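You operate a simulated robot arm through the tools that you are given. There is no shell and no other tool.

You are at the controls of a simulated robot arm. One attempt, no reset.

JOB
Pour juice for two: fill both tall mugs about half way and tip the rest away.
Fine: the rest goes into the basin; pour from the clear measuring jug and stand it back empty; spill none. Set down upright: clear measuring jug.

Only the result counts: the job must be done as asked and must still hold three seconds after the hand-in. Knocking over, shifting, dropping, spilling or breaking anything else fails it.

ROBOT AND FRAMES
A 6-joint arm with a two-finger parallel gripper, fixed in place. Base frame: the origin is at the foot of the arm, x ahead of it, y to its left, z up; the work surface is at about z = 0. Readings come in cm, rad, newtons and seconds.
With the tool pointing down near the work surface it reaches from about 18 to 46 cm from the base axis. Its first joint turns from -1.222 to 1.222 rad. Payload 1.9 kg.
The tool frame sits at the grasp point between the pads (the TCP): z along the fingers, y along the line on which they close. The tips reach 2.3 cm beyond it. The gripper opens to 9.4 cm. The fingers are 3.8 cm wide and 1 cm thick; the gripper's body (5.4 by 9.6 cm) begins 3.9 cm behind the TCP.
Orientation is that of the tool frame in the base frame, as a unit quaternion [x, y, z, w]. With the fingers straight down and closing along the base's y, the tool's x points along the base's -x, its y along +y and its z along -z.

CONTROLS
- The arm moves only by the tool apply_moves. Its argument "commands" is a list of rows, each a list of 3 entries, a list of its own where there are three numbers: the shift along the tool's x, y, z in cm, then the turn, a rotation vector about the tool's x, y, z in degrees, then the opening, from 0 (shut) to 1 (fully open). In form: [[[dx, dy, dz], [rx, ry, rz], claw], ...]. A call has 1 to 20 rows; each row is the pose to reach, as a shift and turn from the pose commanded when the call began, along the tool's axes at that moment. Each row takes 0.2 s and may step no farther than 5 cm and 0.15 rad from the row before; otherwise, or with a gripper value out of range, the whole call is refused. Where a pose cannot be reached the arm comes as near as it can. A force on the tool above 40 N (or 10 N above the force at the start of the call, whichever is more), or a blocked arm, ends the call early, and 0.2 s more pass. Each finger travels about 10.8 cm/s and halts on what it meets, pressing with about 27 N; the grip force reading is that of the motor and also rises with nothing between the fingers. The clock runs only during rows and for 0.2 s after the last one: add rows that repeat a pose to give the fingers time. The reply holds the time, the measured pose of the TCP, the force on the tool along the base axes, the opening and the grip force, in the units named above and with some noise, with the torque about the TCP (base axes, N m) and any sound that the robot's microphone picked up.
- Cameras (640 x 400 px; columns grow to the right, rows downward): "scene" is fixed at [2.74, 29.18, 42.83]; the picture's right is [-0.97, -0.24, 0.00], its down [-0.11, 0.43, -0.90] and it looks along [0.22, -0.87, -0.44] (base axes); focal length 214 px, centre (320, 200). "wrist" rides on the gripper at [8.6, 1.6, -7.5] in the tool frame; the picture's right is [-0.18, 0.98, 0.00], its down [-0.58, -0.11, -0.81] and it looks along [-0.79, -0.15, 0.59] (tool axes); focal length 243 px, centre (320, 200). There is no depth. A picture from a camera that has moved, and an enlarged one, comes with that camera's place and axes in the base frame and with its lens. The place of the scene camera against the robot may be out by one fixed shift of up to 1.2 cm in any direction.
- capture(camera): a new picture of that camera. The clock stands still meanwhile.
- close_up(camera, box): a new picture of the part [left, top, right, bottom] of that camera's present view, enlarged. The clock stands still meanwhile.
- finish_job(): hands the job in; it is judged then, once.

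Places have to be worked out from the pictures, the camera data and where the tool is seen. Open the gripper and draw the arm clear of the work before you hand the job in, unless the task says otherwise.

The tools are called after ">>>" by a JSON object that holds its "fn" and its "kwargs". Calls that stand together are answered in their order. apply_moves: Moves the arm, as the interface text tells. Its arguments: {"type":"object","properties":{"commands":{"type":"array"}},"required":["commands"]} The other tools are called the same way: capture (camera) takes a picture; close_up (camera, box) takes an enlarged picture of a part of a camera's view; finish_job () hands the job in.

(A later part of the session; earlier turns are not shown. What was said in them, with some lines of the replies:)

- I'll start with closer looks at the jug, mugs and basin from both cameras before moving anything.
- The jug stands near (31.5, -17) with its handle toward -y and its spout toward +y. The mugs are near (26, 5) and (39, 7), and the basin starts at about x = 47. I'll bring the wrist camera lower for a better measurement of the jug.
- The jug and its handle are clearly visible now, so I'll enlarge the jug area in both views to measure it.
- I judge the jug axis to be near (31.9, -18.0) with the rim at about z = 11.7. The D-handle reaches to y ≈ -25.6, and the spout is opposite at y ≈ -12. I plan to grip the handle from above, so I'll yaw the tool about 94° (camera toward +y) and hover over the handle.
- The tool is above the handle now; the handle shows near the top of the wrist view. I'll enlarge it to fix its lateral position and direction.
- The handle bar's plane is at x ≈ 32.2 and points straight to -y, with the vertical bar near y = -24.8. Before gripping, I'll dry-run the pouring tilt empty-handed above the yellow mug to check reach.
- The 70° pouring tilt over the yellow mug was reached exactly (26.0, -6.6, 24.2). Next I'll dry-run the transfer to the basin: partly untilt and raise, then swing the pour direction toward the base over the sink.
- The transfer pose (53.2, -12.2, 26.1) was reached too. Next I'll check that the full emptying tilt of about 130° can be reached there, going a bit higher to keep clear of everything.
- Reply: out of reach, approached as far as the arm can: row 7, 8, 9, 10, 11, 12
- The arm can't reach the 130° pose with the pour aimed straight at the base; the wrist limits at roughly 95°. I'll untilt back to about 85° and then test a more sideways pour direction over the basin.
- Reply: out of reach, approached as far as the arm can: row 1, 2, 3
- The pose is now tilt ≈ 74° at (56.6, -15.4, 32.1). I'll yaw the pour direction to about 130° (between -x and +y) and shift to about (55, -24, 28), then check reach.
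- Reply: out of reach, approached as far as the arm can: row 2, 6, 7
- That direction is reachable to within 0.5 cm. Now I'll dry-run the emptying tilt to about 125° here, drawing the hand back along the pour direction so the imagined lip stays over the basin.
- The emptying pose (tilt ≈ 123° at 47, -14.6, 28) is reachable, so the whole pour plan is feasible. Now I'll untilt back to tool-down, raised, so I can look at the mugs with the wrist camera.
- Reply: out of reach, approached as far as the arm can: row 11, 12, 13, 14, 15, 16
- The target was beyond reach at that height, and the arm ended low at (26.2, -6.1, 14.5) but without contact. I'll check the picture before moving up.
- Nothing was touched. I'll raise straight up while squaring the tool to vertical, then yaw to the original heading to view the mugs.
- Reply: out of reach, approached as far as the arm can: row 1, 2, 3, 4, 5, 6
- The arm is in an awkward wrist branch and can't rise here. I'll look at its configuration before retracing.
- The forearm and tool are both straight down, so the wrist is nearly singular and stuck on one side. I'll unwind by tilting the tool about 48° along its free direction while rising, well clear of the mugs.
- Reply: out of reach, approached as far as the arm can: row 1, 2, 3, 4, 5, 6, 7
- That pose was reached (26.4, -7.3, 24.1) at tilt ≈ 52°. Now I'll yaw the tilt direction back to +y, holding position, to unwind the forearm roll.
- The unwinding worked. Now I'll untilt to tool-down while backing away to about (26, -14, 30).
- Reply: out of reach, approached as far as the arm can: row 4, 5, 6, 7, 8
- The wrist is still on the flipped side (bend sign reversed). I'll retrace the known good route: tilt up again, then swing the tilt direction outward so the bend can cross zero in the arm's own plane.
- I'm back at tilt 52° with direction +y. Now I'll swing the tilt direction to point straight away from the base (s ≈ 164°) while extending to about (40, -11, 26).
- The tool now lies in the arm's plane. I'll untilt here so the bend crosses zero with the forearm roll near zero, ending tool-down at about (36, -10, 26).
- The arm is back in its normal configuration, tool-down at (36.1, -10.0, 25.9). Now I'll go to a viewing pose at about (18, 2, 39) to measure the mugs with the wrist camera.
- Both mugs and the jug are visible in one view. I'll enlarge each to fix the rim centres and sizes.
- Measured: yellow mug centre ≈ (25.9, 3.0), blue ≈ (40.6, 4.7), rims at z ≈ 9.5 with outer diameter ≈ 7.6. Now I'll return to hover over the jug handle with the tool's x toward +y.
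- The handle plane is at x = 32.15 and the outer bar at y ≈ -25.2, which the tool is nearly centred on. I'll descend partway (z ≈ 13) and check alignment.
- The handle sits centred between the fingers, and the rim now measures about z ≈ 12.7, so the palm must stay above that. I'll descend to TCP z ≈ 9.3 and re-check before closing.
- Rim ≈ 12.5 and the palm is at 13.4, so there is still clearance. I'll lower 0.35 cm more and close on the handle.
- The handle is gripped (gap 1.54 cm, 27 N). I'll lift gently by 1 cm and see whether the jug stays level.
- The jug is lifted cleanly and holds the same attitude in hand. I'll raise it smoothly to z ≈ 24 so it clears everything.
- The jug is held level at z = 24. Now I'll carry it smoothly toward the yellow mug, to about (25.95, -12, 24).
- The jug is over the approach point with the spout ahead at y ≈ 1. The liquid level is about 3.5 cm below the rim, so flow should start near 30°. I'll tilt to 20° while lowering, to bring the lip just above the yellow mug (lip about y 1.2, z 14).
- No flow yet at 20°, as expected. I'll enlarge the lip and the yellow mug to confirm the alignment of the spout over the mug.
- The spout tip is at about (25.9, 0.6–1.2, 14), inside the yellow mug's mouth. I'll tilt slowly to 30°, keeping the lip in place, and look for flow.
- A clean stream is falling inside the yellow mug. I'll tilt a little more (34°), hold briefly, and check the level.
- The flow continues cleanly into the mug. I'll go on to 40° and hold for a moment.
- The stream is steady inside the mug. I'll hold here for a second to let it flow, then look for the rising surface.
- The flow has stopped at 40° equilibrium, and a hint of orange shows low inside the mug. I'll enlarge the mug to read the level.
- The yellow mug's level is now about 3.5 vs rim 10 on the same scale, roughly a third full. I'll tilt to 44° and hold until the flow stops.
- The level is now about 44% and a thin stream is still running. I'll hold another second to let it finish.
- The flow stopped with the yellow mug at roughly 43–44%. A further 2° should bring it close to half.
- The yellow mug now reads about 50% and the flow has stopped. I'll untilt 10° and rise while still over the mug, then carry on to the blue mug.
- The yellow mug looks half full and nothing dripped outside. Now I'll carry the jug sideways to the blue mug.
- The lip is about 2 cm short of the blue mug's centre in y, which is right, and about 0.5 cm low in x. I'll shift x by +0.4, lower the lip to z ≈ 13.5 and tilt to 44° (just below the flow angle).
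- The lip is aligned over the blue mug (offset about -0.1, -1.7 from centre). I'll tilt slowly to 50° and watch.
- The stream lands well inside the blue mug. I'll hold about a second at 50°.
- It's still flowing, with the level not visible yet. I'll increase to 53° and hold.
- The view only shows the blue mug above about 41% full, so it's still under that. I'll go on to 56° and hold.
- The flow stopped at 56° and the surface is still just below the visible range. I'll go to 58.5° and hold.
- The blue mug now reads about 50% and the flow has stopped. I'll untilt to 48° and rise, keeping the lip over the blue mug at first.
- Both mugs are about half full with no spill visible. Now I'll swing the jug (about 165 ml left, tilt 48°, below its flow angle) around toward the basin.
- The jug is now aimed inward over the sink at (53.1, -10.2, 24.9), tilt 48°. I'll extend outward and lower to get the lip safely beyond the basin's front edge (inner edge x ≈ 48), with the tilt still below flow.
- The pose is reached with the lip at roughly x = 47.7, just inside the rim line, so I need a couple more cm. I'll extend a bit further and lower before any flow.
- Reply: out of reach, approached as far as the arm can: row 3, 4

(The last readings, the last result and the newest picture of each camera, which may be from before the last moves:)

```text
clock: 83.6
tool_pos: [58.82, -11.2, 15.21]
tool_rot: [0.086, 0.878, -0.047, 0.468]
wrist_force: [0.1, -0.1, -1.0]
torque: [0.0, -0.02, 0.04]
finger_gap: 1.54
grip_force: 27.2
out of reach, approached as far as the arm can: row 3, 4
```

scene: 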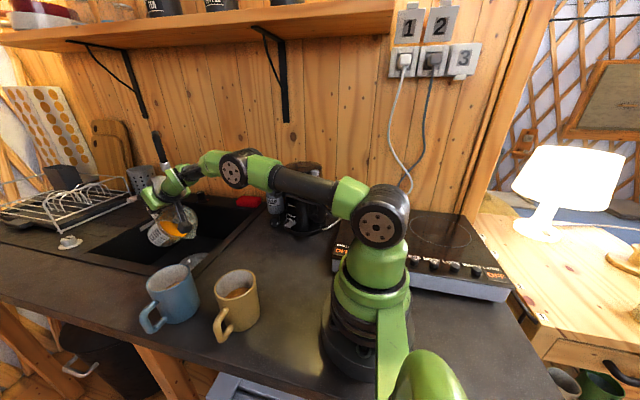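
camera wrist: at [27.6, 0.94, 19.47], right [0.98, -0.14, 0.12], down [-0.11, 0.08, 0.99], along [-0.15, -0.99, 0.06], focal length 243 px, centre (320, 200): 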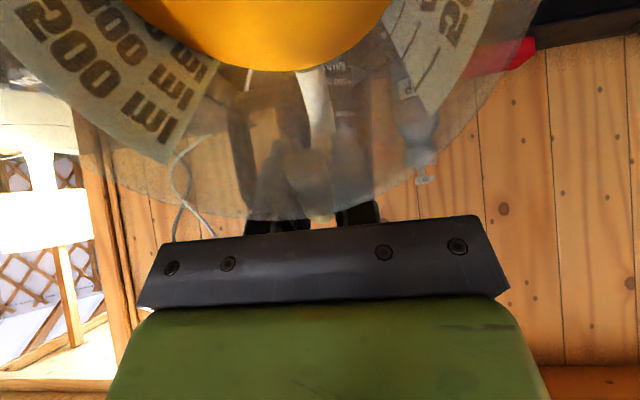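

The arm is at its reach limit there, with the lip now at about (49, -9.3, 6.3). I'll pivot about the wrist (the lip moves outward as the tilt grows) to start the flow at about 60–64°, then check where the stream falls.

>>> {"fn": "apply_moves", "kwargs": {"commands": [[[-1.22, 0, -0.3], [0, -4, 0], 0], [[-2.44, 0, -0.42], [0, -8, 0], 0]]}}

>>> {"fn": "close_up", "kwargs": {"camera": "scene", "box": [90, 140, 250, 290]}}

```text
clock: 84.2
tool_pos: [59.85, -11.39, 17.62]
tool_rot: [0.082, 0.843, -0.053, 0.528]
wrist_force: [-0.8, -0.4, -1.0]
torque: [0.01, 0.01, 0.04]
finger_gap: 1.52
grip_force: 26.9
```

```text
2.67 times, centred on (170, 215) of scene
camera zoom: at [2.74, 29.18, 42.83], right [-0.97, -0.24, 0.0], down [-0.11, 0.43, -0.9], along [0.22, -0.87, -0.44], focal length 572 px, centre (720, 160)
```

zoom: 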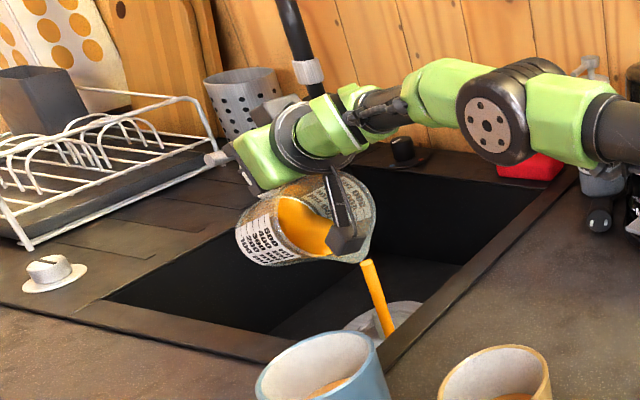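

The stream falls cleanly into the basin. I'll continue pivoting to about 80° and hold to let it drain.

>>> {"fn": "apply_moves", "kwargs": {"commands": [[[-1.22, 0, -0.04], [0, -4, 0], 0], [[-2.44, 0, -0.17], [0, -8, 0], 0], [[-3.64, 0, -0.38], [0, -12, 0], 0], [[-4.82, 0, -0.68], [0, -16, 0], 0], [[-4.82, 0, -0.68], [0, -16, 0], 0], [[-4.82, 0, -0.68], [0, -16, 0], 0]]}}

>>> {"fn": "close_up", "kwargs": {"camera": "scene", "box": [90, 140, 250, 290]}}

```text
clock: 85.6
tool_pos: [61.36, -11.7, 22.02]
tool_rot: [0.073, 0.762, -0.063, 0.641]
wrist_force: [0.2, -0.8, -1.7]
torque: [0.0, 0.02, 0.01]
finger_gap: 1.56
grip_force: 27.3
out of reach, approached as far as the arm can: row 2, 4
```

```text
2.67 times, centred on (170, 215) of scene
camera zoom: at [2.74, 29.18, 42.83], right [-0.97, -0.24, 0.0], down [-0.11, 0.43, -0.9], along [0.22, -0.87, -0.44], focal length 572 px, centre (720, 160)
```

zoom: 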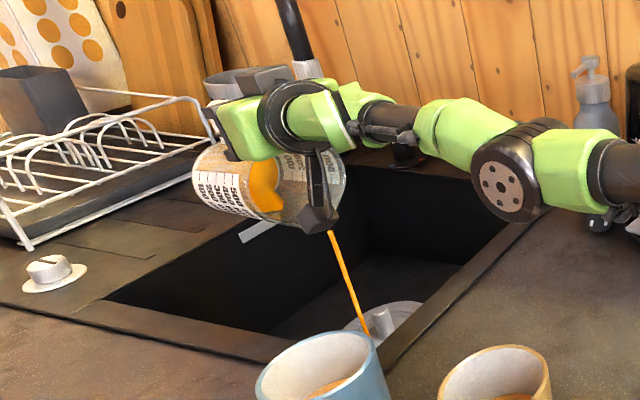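

It keeps flowing into the basin. I'll continue to about 100°, drawing the wrist in slightly to stay within reach, and hold.

>>> {"fn": "apply_moves", "kwargs": {"commands": [[[-1.53, 0, -0.4], [0, -5, 0], 0], [[-3.04, 0, -0.9], [0, -10, 0], 0], [[-4.53, 0, -1.6], [0, -15, 0], 0], [[-5.99, 0, -2.3], [0, -20, 0], 0], [[-5.99, 0, -2.3], [0, -20, 0], 0], [[-5.99, 0, -2.3], [0, -20, 0], 0], [[-5.99, 0, -2.3], [0, -20, 0], 0], [[-5.99, 0, -2.3], [0, -20, 0], 0]]}}

>>> {"fn": "capture", "kwargs": {"camera": "scene"}}

>>> {"fn": "close_up", "kwargs": {"camera": "scene", "box": [90, 120, 250, 290]}}

```text
clock: 87.4
tool_pos: [61.34, -11.65, 28.33]
tool_rot: [0.061, 0.638, -0.075, 0.764]
wrist_force: [-0.2, -0.4, -1.4]
torque: [0.01, 0.06, 0.01]
finger_gap: 1.55
grip_force: 27.3
out of reach, approached as far as the arm can: row 1, 2, 3, 4, 5, 6, 7, 8
```

```text
taken
```

scene: 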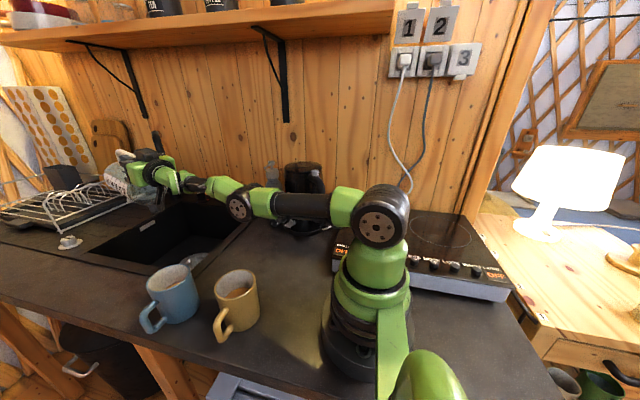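

```text
2.35 times, centred on (170, 205) of scene
camera zoom: at [2.74, 29.18, 42.83], right [-0.97, -0.24, 0.0], down [-0.11, 0.43, -0.9], along [0.22, -0.87, -0.44], focal length 505 px, centre (673, 188)
```

zoom: 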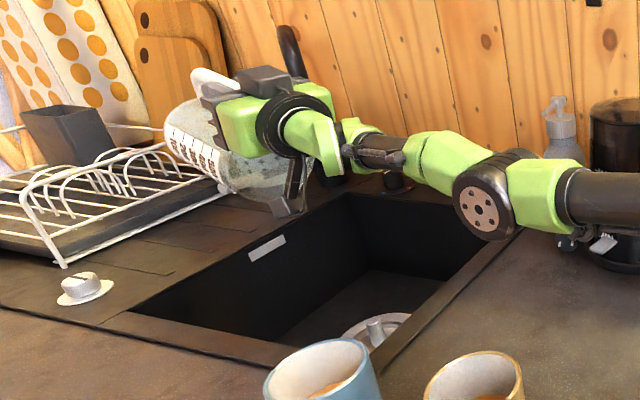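

The stream has ended at 100° and the jug looks empty. I'll zoom in to check for any residue.

>>> {"fn": "close_up", "kwargs": {"camera": "scene", "box": [95, 135, 185, 215]}}

>>> {"fn": "capture", "kwargs": {"camera": "wrist"}}

```text
5.00 times, centred on (140, 175) of scene
camera zoom: at [2.74, 29.18, 42.83], right [-0.97, -0.24, 0.0], down [-0.11, 0.43, -0.9], along [0.22, -0.87, -0.44], focal length 1072 px, centre (1220, 325)
```

zoom: 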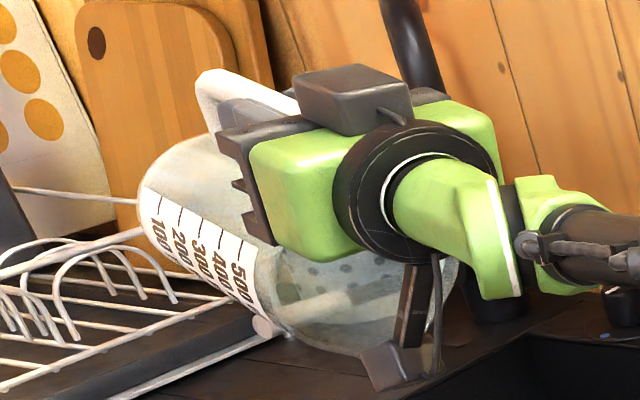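

```text
taken
camera wrist: at [55.98, -8.91, 18.6], right [0.16, 0.97, 0.18], down [-0.9, 0.07, 0.43], along [0.41, -0.23, 0.88], focal length 243 px, centre (320, 200)
```

wrist: 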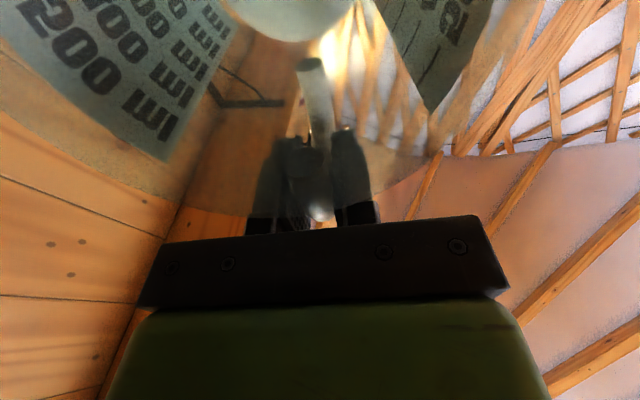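

The jug appears empty. I'll tip it a further ~8° and hold a second to be sure every drop is out over the basin.

>>> {"fn": "apply_moves", "kwargs": {"commands": [[[-1.22, 0, -0.3], [0, -4, 0], 0], [[-2.44, 0, -0.6], [0, -8, 0], 0], [[-2.44, 0, -0.6], [0, -8, 0], 0], [[-2.44, 0, -0.6], [0, -8, 0], 0], [[-2.44, 0, -0.6], [0, -8, 0], 0], [[-2.44, 0, -0.6], [0, -8, 0], 0], [[-2.44, 0, -0.6], [0, -8, 0], 0]]}}

>>> {"fn": "close_up", "kwargs": {"camera": "scene", "box": [85, 120, 245, 290]}}

>>> {"fn": "capture", "kwargs": {"camera": "wrist"}}

```text
clock: 89.0
tool_pos: [60.8, -11.53, 30.61]
tool_rot: [0.057, 0.584, -0.08, 0.806]
wrist_force: [-0.1, -1.0, -1.8]
torque: [0.01, 0.06, -0.03]
finger_gap: 1.53
grip_force: 27.3
out of reach, approached as far as the arm can: row 2, 3, 4, 5, 6, 7
```

```text
2.35 times, centred on (165, 205) of scene
camera zoom: at [2.74, 29.18, 42.83], right [-0.97, -0.24, 0.0], down [-0.11, 0.43, -0.9], along [0.22, -0.87, -0.44], focal length 505 px, centre (685, 188)
```

zoom: 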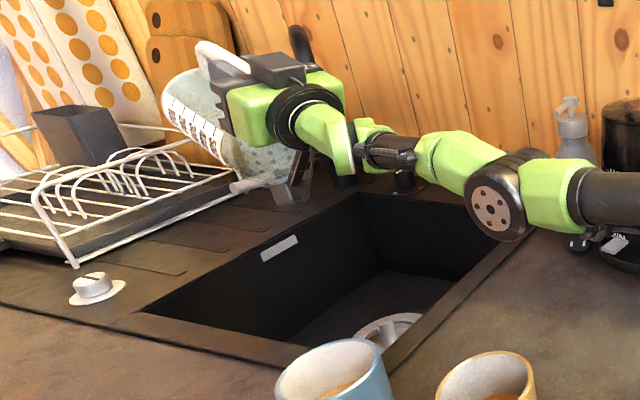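

```text
taken
camera wrist: at [56.82, -9.12, 20.15], right [0.13, 0.98, 0.17], down [-0.95, 0.08, 0.3], along [0.28, -0.2, 0.94], focal length 243 px, centre (320, 200)
```

wrist: 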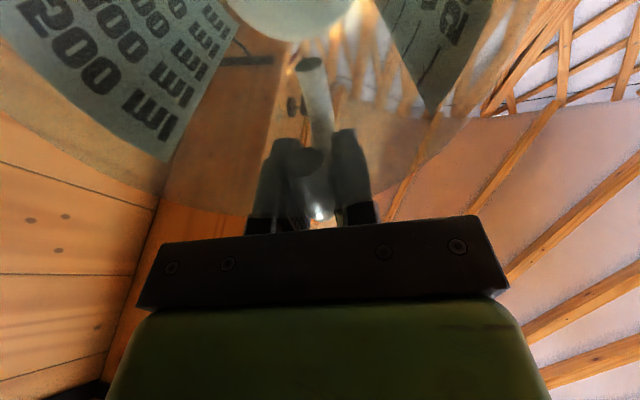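

The jug is empty. Now I'll untilt in the same plane, back to about 48° at (53, -10, 25), clear of everything.

>>> {"fn": "apply_moves", "kwargs": {"commands": [[[0.78, 0, -0.2], [0, 7.5, 0], 0], [[1.49, 0, -0.7], [0, 15, 0], 0], [[2.14, 0, -1.5], [0, 22.5, 0], 0], [[2.63, 0, -2.58], [0, 30, 0], 0], [[3.04, 0, -3.9], [0, 37.5, 0], 0], [[3.27, 0, -5.48], [0, 45, 0], 0], [[3.22, 0, -7.24], [0, 52.5, 0], 0], [[3.0, 0, -9.22], [0, 60, 0], 0], [[3.0, 0, -9.22], [0, 60, 0], 0]]}}

>>> {"fn": "capture", "kwargs": {"camera": "scene"}}

```text
clock: 91.0
tool_pos: [53.18, -10.08, 24.76]
tool_rot: [0.089, 0.909, -0.041, 0.405]
wrist_force: [0.5, 0.4, -0.7]
torque: [0.0, 0.0, -0.02]
finger_gap: 1.54
grip_force: 27.0
out of reach, approached as far as the arm can: row 1, 2, 3, 6
```

```text
taken
```

scene: 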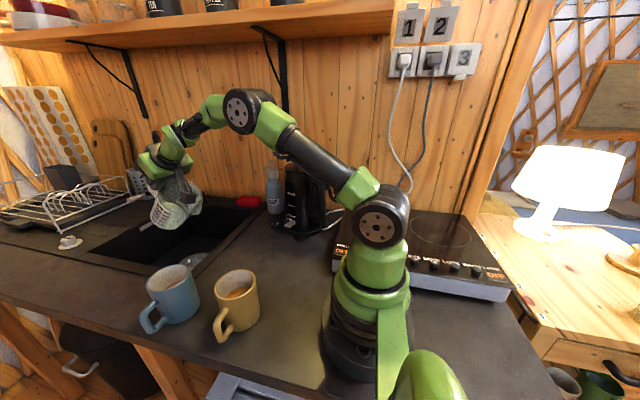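

Back at the earlier pose with the empty jug. I'll retrace the swing to the sideways orientation (s = +y) at about (41, -8.7, 25).

>>> {"fn": "apply_moves", "kwargs": {"commands": [[[0.36, -0.04, -0.42], [2.7, 0, 2.4], 0], [[1.07, -0.13, -1.27], [8.0, 0, 7.2], 0], [[1.78, -0.22, -2.11], [13.3, 0, 12.0], 0], [[2.49, -0.31, -2.96], [18.7, 0, 16.8], 0], [[3.2, -0.4, -3.8], [24.0, 0, 21.6], 0], [[3.91, -0.49, -4.65], [29.4, 0, 26.5], 0], [[4.62, -0.57, -5.49], [34.7, 0, 31.3], 0], [[5.33, -0.66, -6.33], [40.0, 0, 36.1], 0], [[6.04, -0.75, -7.18], [45.4, 0, 40.9], 0], [[6.75, -0.84, -8.02], [50.7, 0, 45.7], 0], [[7.46, -0.93, -8.87], [56.0, 0, 50.5], 0], [[7.82, -0.97, -9.29], [58.7, 0, 52.9], 0], [[7.82, -0.97, -9.29], [58.7, 0, 52.9], 0]]}}

>>> {"fn": "capture", "kwargs": {"camera": "scene"}}

```text
clock: 93.8
tool_pos: [41.24, -8.76, 25.29]
tool_rot: [0.647, 0.645, -0.288, 0.288]
wrist_force: [-0.6, -0.2, -1.8]
torque: [-0.06, 0.02, -0.02]
finger_gap: 1.54
grip_force: 27.0
```

```text
taken
```

scene: 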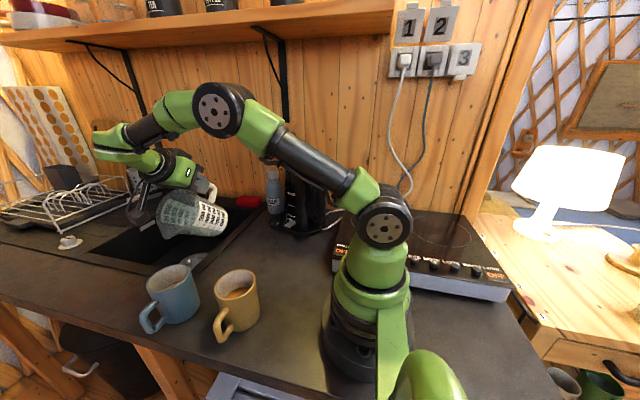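

Good. Now I'll untilt to upright while carrying the jug back over its original place, to about (32.2, -25, 24).

>>> {"fn": "apply_moves", "kwargs": {"commands": [[[-0.6, -0.5, 0.7], [0, 2.7, 0], 0], [[-1.65, -1.5, 2.16], [0, 8.0, 0], 0], [[-2.75, -2.51, 3.59], [0, 13.3, 0], 0], [[-3.85, -3.52, 5.03], [0, 18.7, 0], 0], [[-4.95, -4.52, 6.47], [0, 24.0, 0], 0], [[-6.05, -5.52, 7.91], [0, 29.3, 0], 0], [[-7.15, -6.53, 9.35], [0, 34.7, 0], 0], [[-8.25, -7.53, 10.78], [0, 40.0, 0], 0], [[-9.35, -8.54, 12.22], [0, 45.3, 0], 0], [[-9.9, -9.04, 12.94], [0, 48.0, 0], 0], [[-9.9, -9.04, 12.94], [0, 48.0, 0], 0]]}}

>>> {"fn": "capture", "kwargs": {"camera": "scene"}}

>>> {"fn": "capture", "kwargs": {"camera": "wrist"}}

```text
clock: 96.2
tool_pos: [31.95, -24.81, 23.95]
tool_rot: [0.709, 0.706, 0.001, 0.0]
wrist_force: [-0.3, 0.3, -0.8]
torque: [-0.08, 0.0, -0.01]
finger_gap: 1.51
grip_force: 27.0
```

```text
taken
```

scene: 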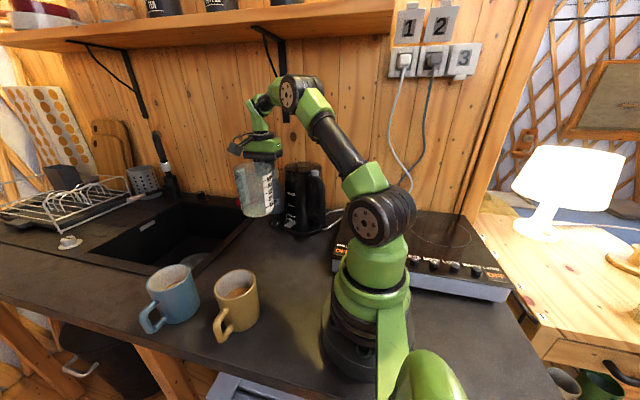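

```text
taken
camera wrist: at [33.58, -16.29, 31.55], right [0.98, -0.19, 0.0], down [-0.11, -0.58, 0.81], along [-0.15, -0.79, -0.59], focal length 243 px, centre (320, 200)
```

wrist: 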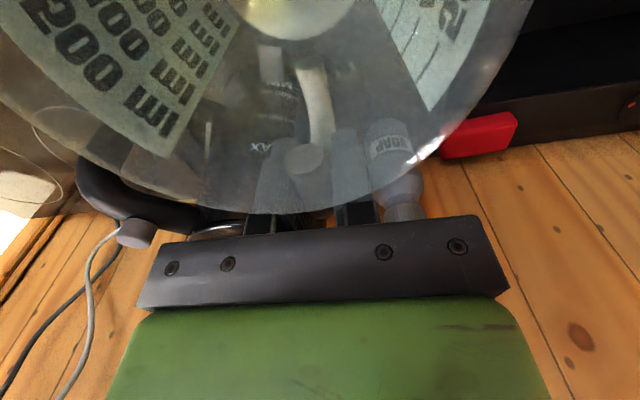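

The jug is upright above its place. I'll zoom into its inside to confirm it's empty.

>>> {"fn": "close_up", "kwargs": {"camera": "wrist", "box": [200, 0, 380, 112]}}

>>> {"fn": "close_up", "kwargs": {"camera": "scene", "box": [215, 140, 305, 240]}}

```text
3.56 times, centred on (290, 56) of wrist
camera zoom: at [33.58, -16.29, 31.55], right [0.98, -0.19, 0.0], down [-0.11, -0.58, 0.81], along [-0.15, -0.79, -0.59], focal length 863 px, centre (427, 712)
```

zoom: 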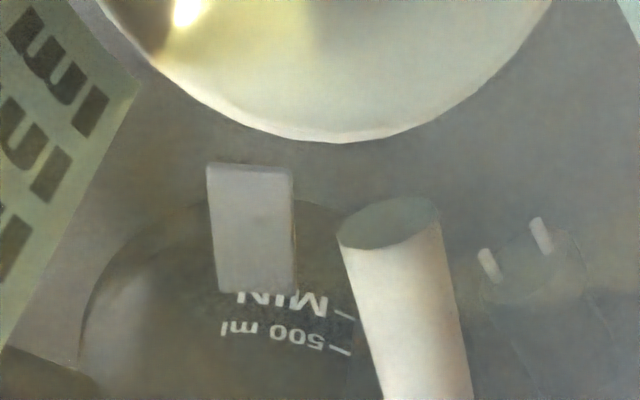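

```text
4.00 times, centred on (260, 190) of scene
camera zoom: at [2.74, 29.18, 42.83], right [-0.97, -0.24, 0.0], down [-0.11, 0.43, -0.9], along [0.22, -0.87, -0.44], focal length 858 px, centre (560, 240)
```

zoom: 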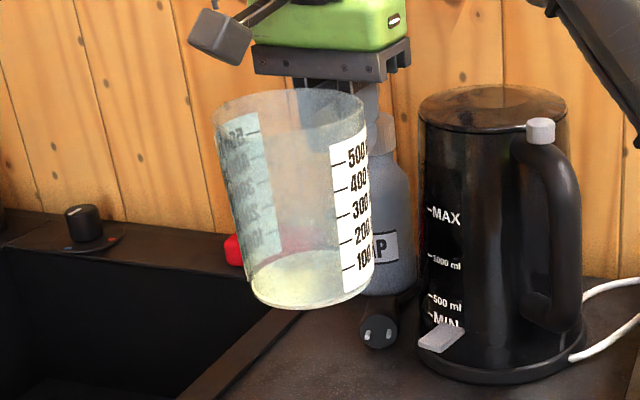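

The jug is empty. I'll lower it back onto its original spot, slowing near the surface.

>>> {"fn": "apply_moves", "kwargs": {"commands": [[[0, 0.05, 0.8], [0, 0, 0], 0], [[-0.05, 0.1, 2.3], [0, 0, 0], 0], [[-0.08, 0.15, 4.0], [0, 0, 0], 0], [[-0.1, 0.2, 5.7], [0, 0, 0], 0], [[-0.1, 0.2, 7.4], [0, 0, 0], 0], [[-0.1, 0.2, 9.1], [0, 0, 0], 0], [[-0.1, 0.2, 10.6], [0, 0, 0], 0], [[-0.1, 0.2, 11.8], [0, 0, 0], 0], [[-0.1, 0.2, 12.7], [0, 0, 0], 0], [[-0.1, 0.2, 13.3], [0, 0, 0], 0], [[-0.1, 0.2, 13.7], [0, 0, 0], 0], [[-0.1, 0.2, 13.7], [0, 0, 0], 0]]}}

>>> {"fn": "close_up", "kwargs": {"camera": "scene", "box": [220, 180, 310, 270]}}

```text
clock: 98.8
tool_pos: [32.29, -25.11, 10.32]
tool_rot: [0.708, 0.706, -0.001, 0.0]
wrist_force: [-0.3, -0.7, -1.1]
torque: [-0.07, 0.0, 0.0]
finger_gap: 1.52
grip_force: 26.8
```

```text
4.44 times, centred on (265, 225) of scene
camera zoom: at [2.74, 29.18, 42.83], right [-0.97, -0.24, 0.0], down [-0.11, 0.43, -0.9], along [0.22, -0.87, -0.44], focal length 953 px, centre (564, 89)
```

zoom: 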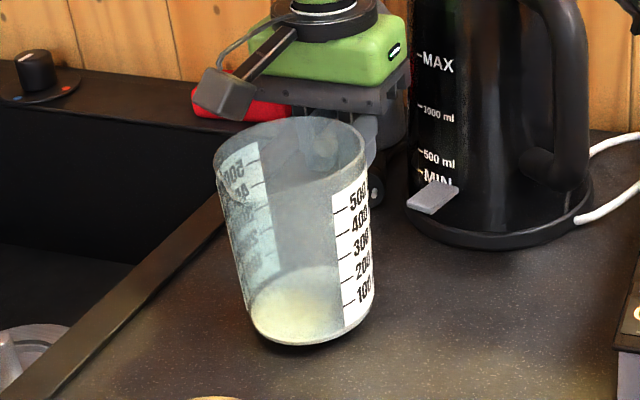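

It's about 1 cm above the counter. I'll lower in small steps and watch for contact.

>>> {"fn": "apply_moves", "kwargs": {"commands": [[[0.05, -0.05, 0.25], [0, 0, 0], 0], [[0.1, -0.1, 0.5], [0, 0, 0], 0], [[0.1, -0.1, 0.7], [0, 0, 0], 0], [[0.1, -0.1, 0.9], [0, 0, 0], 0], [[0.1, -0.1, 0.9], [0, 0, 0], 0]]}}

```text
clock: 100.0
tool_pos: [32.1, -24.89, 9.48]
tool_rot: [0.708, 0.706, 0.0, 0.001]
wrist_force: [-0.3, -0.1, 5.0]
torque: [0.54, 0.05, 0.0]
finger_gap: 1.55
grip_force: 27.2
```

The front edge of the jug touched first (5 N, torque 0.54), so it sits about 1.3° nose-down in the grip. I'll level it by that much and ease down.

>>> {"fn": "apply_moves", "kwargs": {"commands": [[[0, 0, -0.05], [0, 0.7, 0], 0], [[0, 0, -0.05], [0, 1.3, 0], 0], [[0, 0, 0.1], [0, 1.3, 0], 0], [[0, 0, 0.1], [0, 1.3, 0], 0]]}}

>>> {"fn": "close_up", "kwargs": {"camera": "scene", "box": [220, 180, 310, 270]}}

```text
clock: 101.0
tool_pos: [32.22, -24.82, 9.33]
tool_rot: [0.709, 0.705, 0.007, -0.007]
wrist_force: [-0.3, 0.3, 2.3]
torque: [-0.04, 0.01, 0.0]
finger_gap: 1.53
grip_force: 26.9
```

```text
4.44 times, centred on (265, 225) of scene
camera zoom: at [2.74, 29.18, 42.82], right [-0.97, -0.24, 0.0], down [-0.11, 0.43, -0.9], along [0.22, -0.87, -0.44], focal length 953 px, centre (564, 89)
```

zoom: 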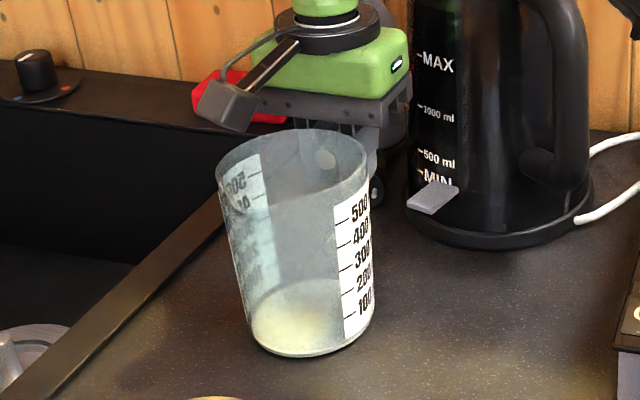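

The jug now rests flat (torque near zero). I'll open the fingers gently.

>>> {"fn": "apply_moves", "kwargs": {"commands": [[[0, 0, 0.05], [0, 0, 0], 0], [[0, 0, 0.05], [0, 0, 0], 0.2], [[0, 0, 0.05], [0, 0, 0], 0.3], [[0, 0, 0.05], [0, 0, 0], 0.42], [[0, 0, 0.05], [0, 0, 0], 0.5], [[0, 0, 0.05], [0, 0, 0], 0.5]]}}

>>> {"fn": "capture", "kwargs": {"camera": "wrist"}}

>>> {"fn": "close_up", "kwargs": {"camera": "scene", "box": [220, 180, 310, 270]}}

```text
clock: 102.4
tool_pos: [32.15, -24.79, 9.26]
tool_rot: [0.708, 0.706, 0.008, -0.007]
wrist_force: [-0.3, -0.1, -0.2]
torque: [-0.03, -0.02, 0.02]
finger_gap: 4.71
grip_force: 0.1
```

```text
taken
camera wrist: at [33.74, -16.34, 16.99], right [0.98, -0.19, 0.0], down [-0.11, -0.6, 0.79], along [-0.15, -0.78, -0.61], focal length 243 px, centre (320, 200)
```

wrist: 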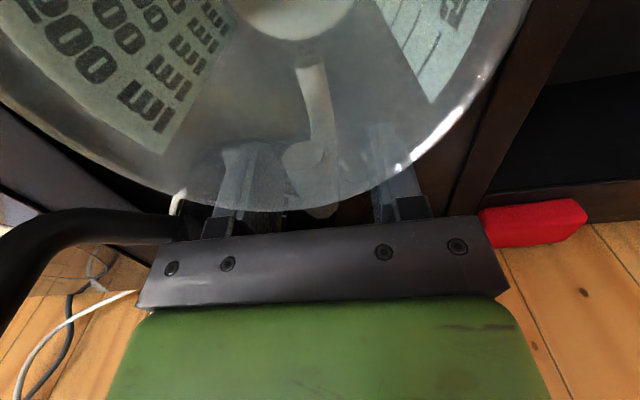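

```text
4.44 times, centred on (265, 225) of scene
camera zoom: at [2.74, 29.18, 42.83], right [-0.97, -0.24, 0.0], down [-0.11, 0.43, -0.9], along [0.22, -0.87, -0.44], focal length 953 px, centre (564, 89)
```

zoom: 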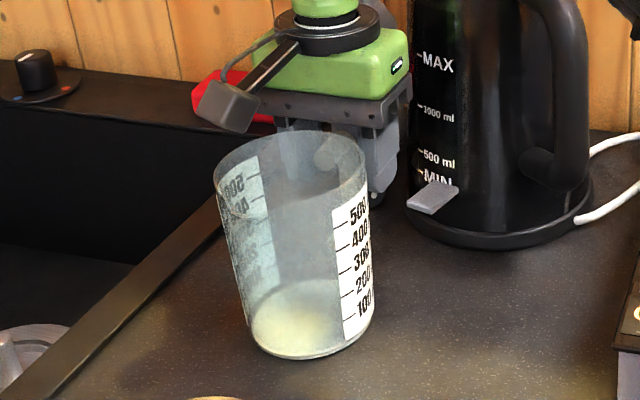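

The jug stands upright on its own with the fingers open and clear of the handle. I'll raise the hand straight up.

>>> {"fn": "apply_moves", "kwargs": {"commands": [[[0, 0, -0.8], [0, 0, 0], 0.5], [[0, 0, -2.2], [0, 0, 0], 0.5], [[0, 0, -4], [0, 0, 0], 0.5], [[0, 0, -6.5], [0, 0, 0], 0.5], [[0, 0, -9], [0, 0, 0], 0.5], [[0, 0, -12], [0, 0, 0], 0.5], [[0, 0, -15], [0, 0, 0], 0.5], [[0, 0, -17], [0, 0, 0], 0.5], [[0, 0, -17], [0, 0, 0], 0.5]]}}

>>> {"fn": "capture", "kwargs": {"camera": "scene"}}

```text
clock: 104.4
tool_pos: [32.15, -25.18, 26.23]
tool_rot: [0.708, 0.706, 0.008, -0.007]
wrist_force: [1.0, -0.1, -0.1]
torque: [0.0, 0.0, 0.02]
finger_gap: 4.7
grip_force: 0.0
```

```text
taken
```

scene: 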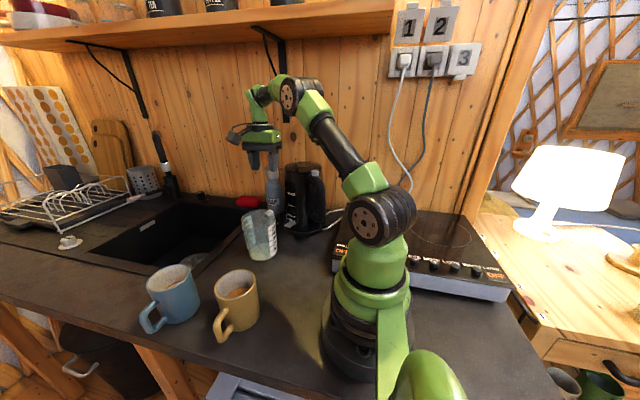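

The jug, mugs and surroundings look fine. I'll move to the raised viewing pose near (18, 2, 39), clear of the work, and check levels and counter for spills.

>>> {"fn": "apply_moves", "kwargs": {"commands": [[[2.26, -1.18, -1.05], [0, 0, -7.5], 0.6], [[4.52, -2.36, -2.1], [0, 0, -15], 0.6], [[6.78, -3.54, -3.15], [0, 0, -22.5], 0.6], [[9.03, -4.72, -4.2], [0, 0, -30], 0.6], [[11.29, -5.9, -5.25], [0, 0, -37.5], 0.6], [[13.55, -7.08, -6.3], [0, 0, -45], 0.6], [[15.8, -8.25, -7.35], [0, 0, -52.5], 0.6], [[18.07, -9.43, -8.4], [0, 0, -60], 0.6], [[20.3, -10.6, -9.45], [0, 0, -67.5], 0.6], [[22.6, -11.8, -10.5], [0, 0, -75], 0.6], [[24.85, -12.97, -11.55], [0, 0, -82.5], 0.6], [[27.1, -14.15, -12.6], [0, 0, -90], 0.6], [[27.1, -14.15, -12.6], [0, 0, -90], 0.6]]}}

>>> {"fn": "capture", "kwargs": {"camera": "wrist"}}

>>> {"fn": "capture", "kwargs": {"camera": "scene"}}

```text
clock: 107.2
tool_pos: [17.96, 1.66, 39.38]
tool_rot: [0.0, 1.0, 0.01, 0.001]
wrist_force: [-0.5, 0.6, -1.1]
torque: [-0.03, 0.01, -0.01]
finger_gap: 5.62
grip_force: 0.2
```

```text
taken
camera wrist: at [9.32, 3.1, 47.0], right [0.19, 0.98, 0.02], down [0.58, -0.13, 0.8], along [0.79, -0.14, -0.59], focal length 243 px, centre (320, 200)
```

wrist: 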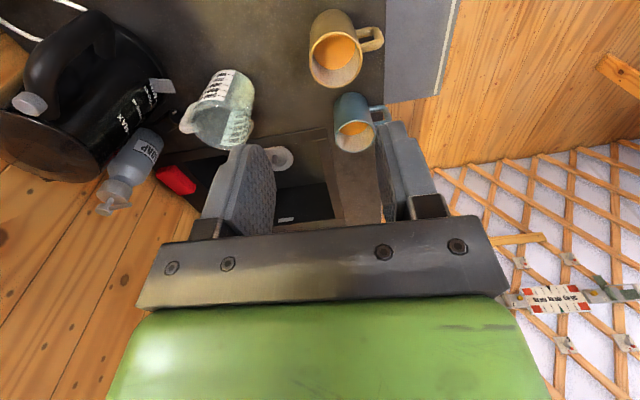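

```text
taken
```

scene: 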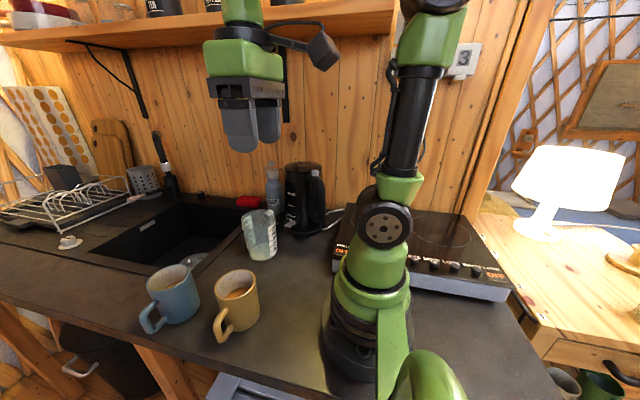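

Juice shows in both mugs and the jug stands empty in place. I'll enlarge to verify levels and check for spills.

>>> {"fn": "close_up", "kwargs": {"camera": "wrist", "box": [290, 0, 400, 110]}}

>>> {"fn": "close_up", "kwargs": {"camera": "wrist", "box": [310, 75, 410, 175]}}

>>> {"fn": "close_up", "kwargs": {"camera": "scene", "box": [100, 180, 320, 350]}}

>>> {"fn": "close_up", "kwargs": {"camera": "wrist", "box": [165, 55, 285, 165]}}

```text
3.64 times, centred on (345, 55) of wrist
camera zoom: at [9.32, 3.1, 47.0], right [0.19, 0.98, 0.02], down [0.58, -0.13, 0.8], along [0.79, -0.14, -0.59], focal length 882 px, centre (229, 727)
```

zoom: 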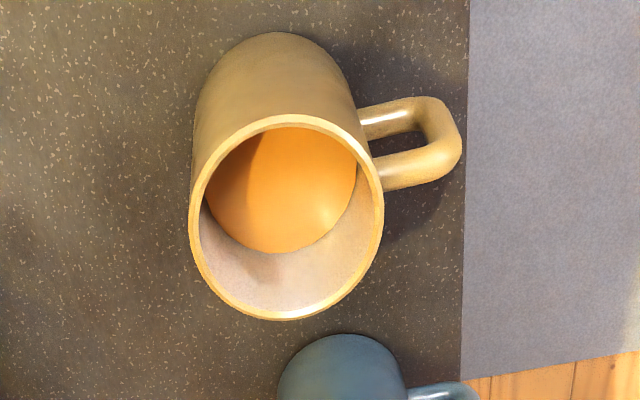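

```text
4.00 times, centred on (360, 125) of wrist
camera zoom: at [9.32, 3.1, 47.0], right [0.19, 0.98, 0.02], down [0.58, -0.13, 0.8], along [0.79, -0.14, -0.59], focal length 970 px, centre (160, 500)
```

zoom: 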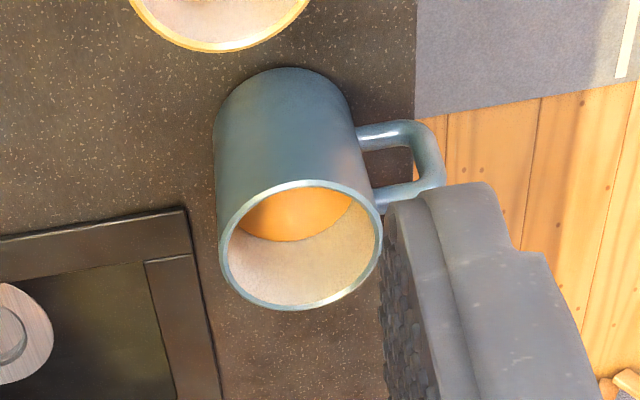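

```text
2.35 times, centred on (210, 265) of scene
camera zoom: at [2.74, 29.18, 42.83], right [-0.97, -0.24, 0.0], down [-0.11, 0.43, -0.9], along [0.22, -0.87, -0.44], focal length 505 px, centre (579, 47)
```

zoom: 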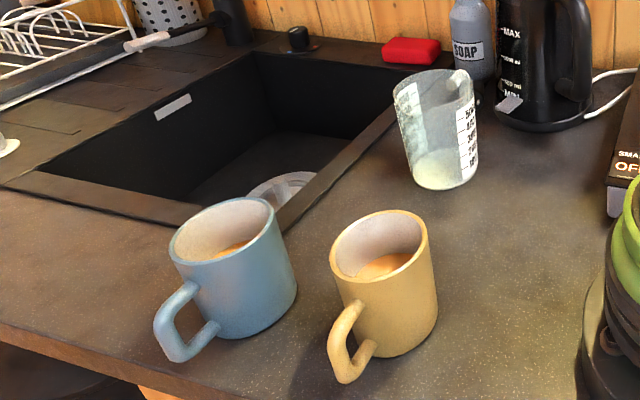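

```text
3.64 times, centred on (225, 110) of wrist
camera zoom: at [9.32, 3.1, 47.0], right [0.19, 0.98, 0.02], down [0.58, -0.13, 0.8], along [0.79, -0.14, -0.59], focal length 882 px, centre (666, 527)
```

zoom: 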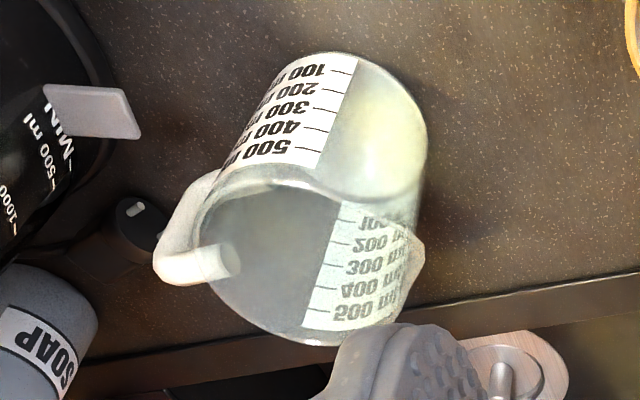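

Both mugs read about half full (level ≈ 5.3 against a rim at ≈ 10). The jug is upright and empty in its place, and no spill shows on the counter. I'll open the gripper fully and rise a little more before handing in.

>>> {"fn": "apply_moves", "kwargs": {"commands": [[[0, 0, -1.5], [0, 0, 0], 0.8], [[0, 0, -3], [0, 0, 0], 1], [[0, -1, -4.5], [0, 0, 0], 1], [[0, -2, -5.5], [0, 0, 0], 1], [[0, -2, -5.5], [0, 0, 0], 1]]}}

>>> {"fn": "capture", "kwargs": {"camera": "scene"}}

```text
clock: 108.4
tool_pos: [17.9, -0.47, 44.79]
tool_rot: [0.002, 1.0, 0.01, 0.001]
wrist_force: [-1.1, -0.8, 0.2]
torque: [0.0, -0.02, 0.0]
finger_gap: 9.39
grip_force: 0.0
```

```text
taken
```

scene: 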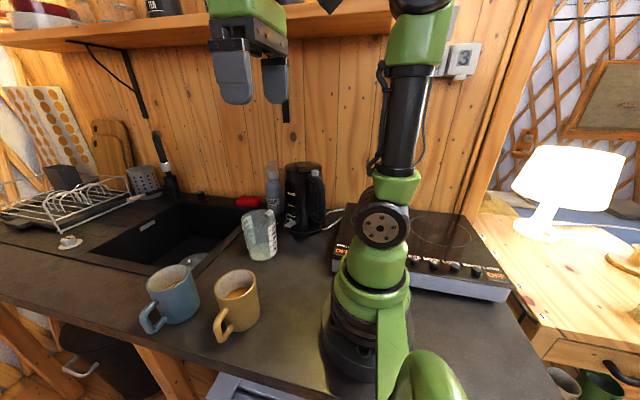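

The arm is clear with the gripper fully open. The jug stands upright and empty at its spot, both mugs are about half full, and nothing else has moved. Handing in now.

>>> {"fn": "finish_job", "kwargs": {}}

```text
The job is handed in.
```

I filled both tall mugs to about half, poured the rest of the juice into the basin, and stood the clear measuring jug back upright and empty. I've handed the job in; the reply confirmed that but gave no verdict.

- **Mug levels:** from the wrist camera, both the yellow and the blue mug read about 51% full. These are estimates from the pictures, with an uncertainty of a few percent.
- **Jug:** it stands on its original spot, and the close-ups show nothing left inside.
- **Spills:** none are visible on the counter in the final pictures, and nothing else looks moved or knocked over.

Before gripping the jug, I ran the pouring motions with the hand empty. Twice the arm couldn't reach the pose I asked for and ended well off target. It touched nothing, and I brought it back to its normal position before picking up the jug.
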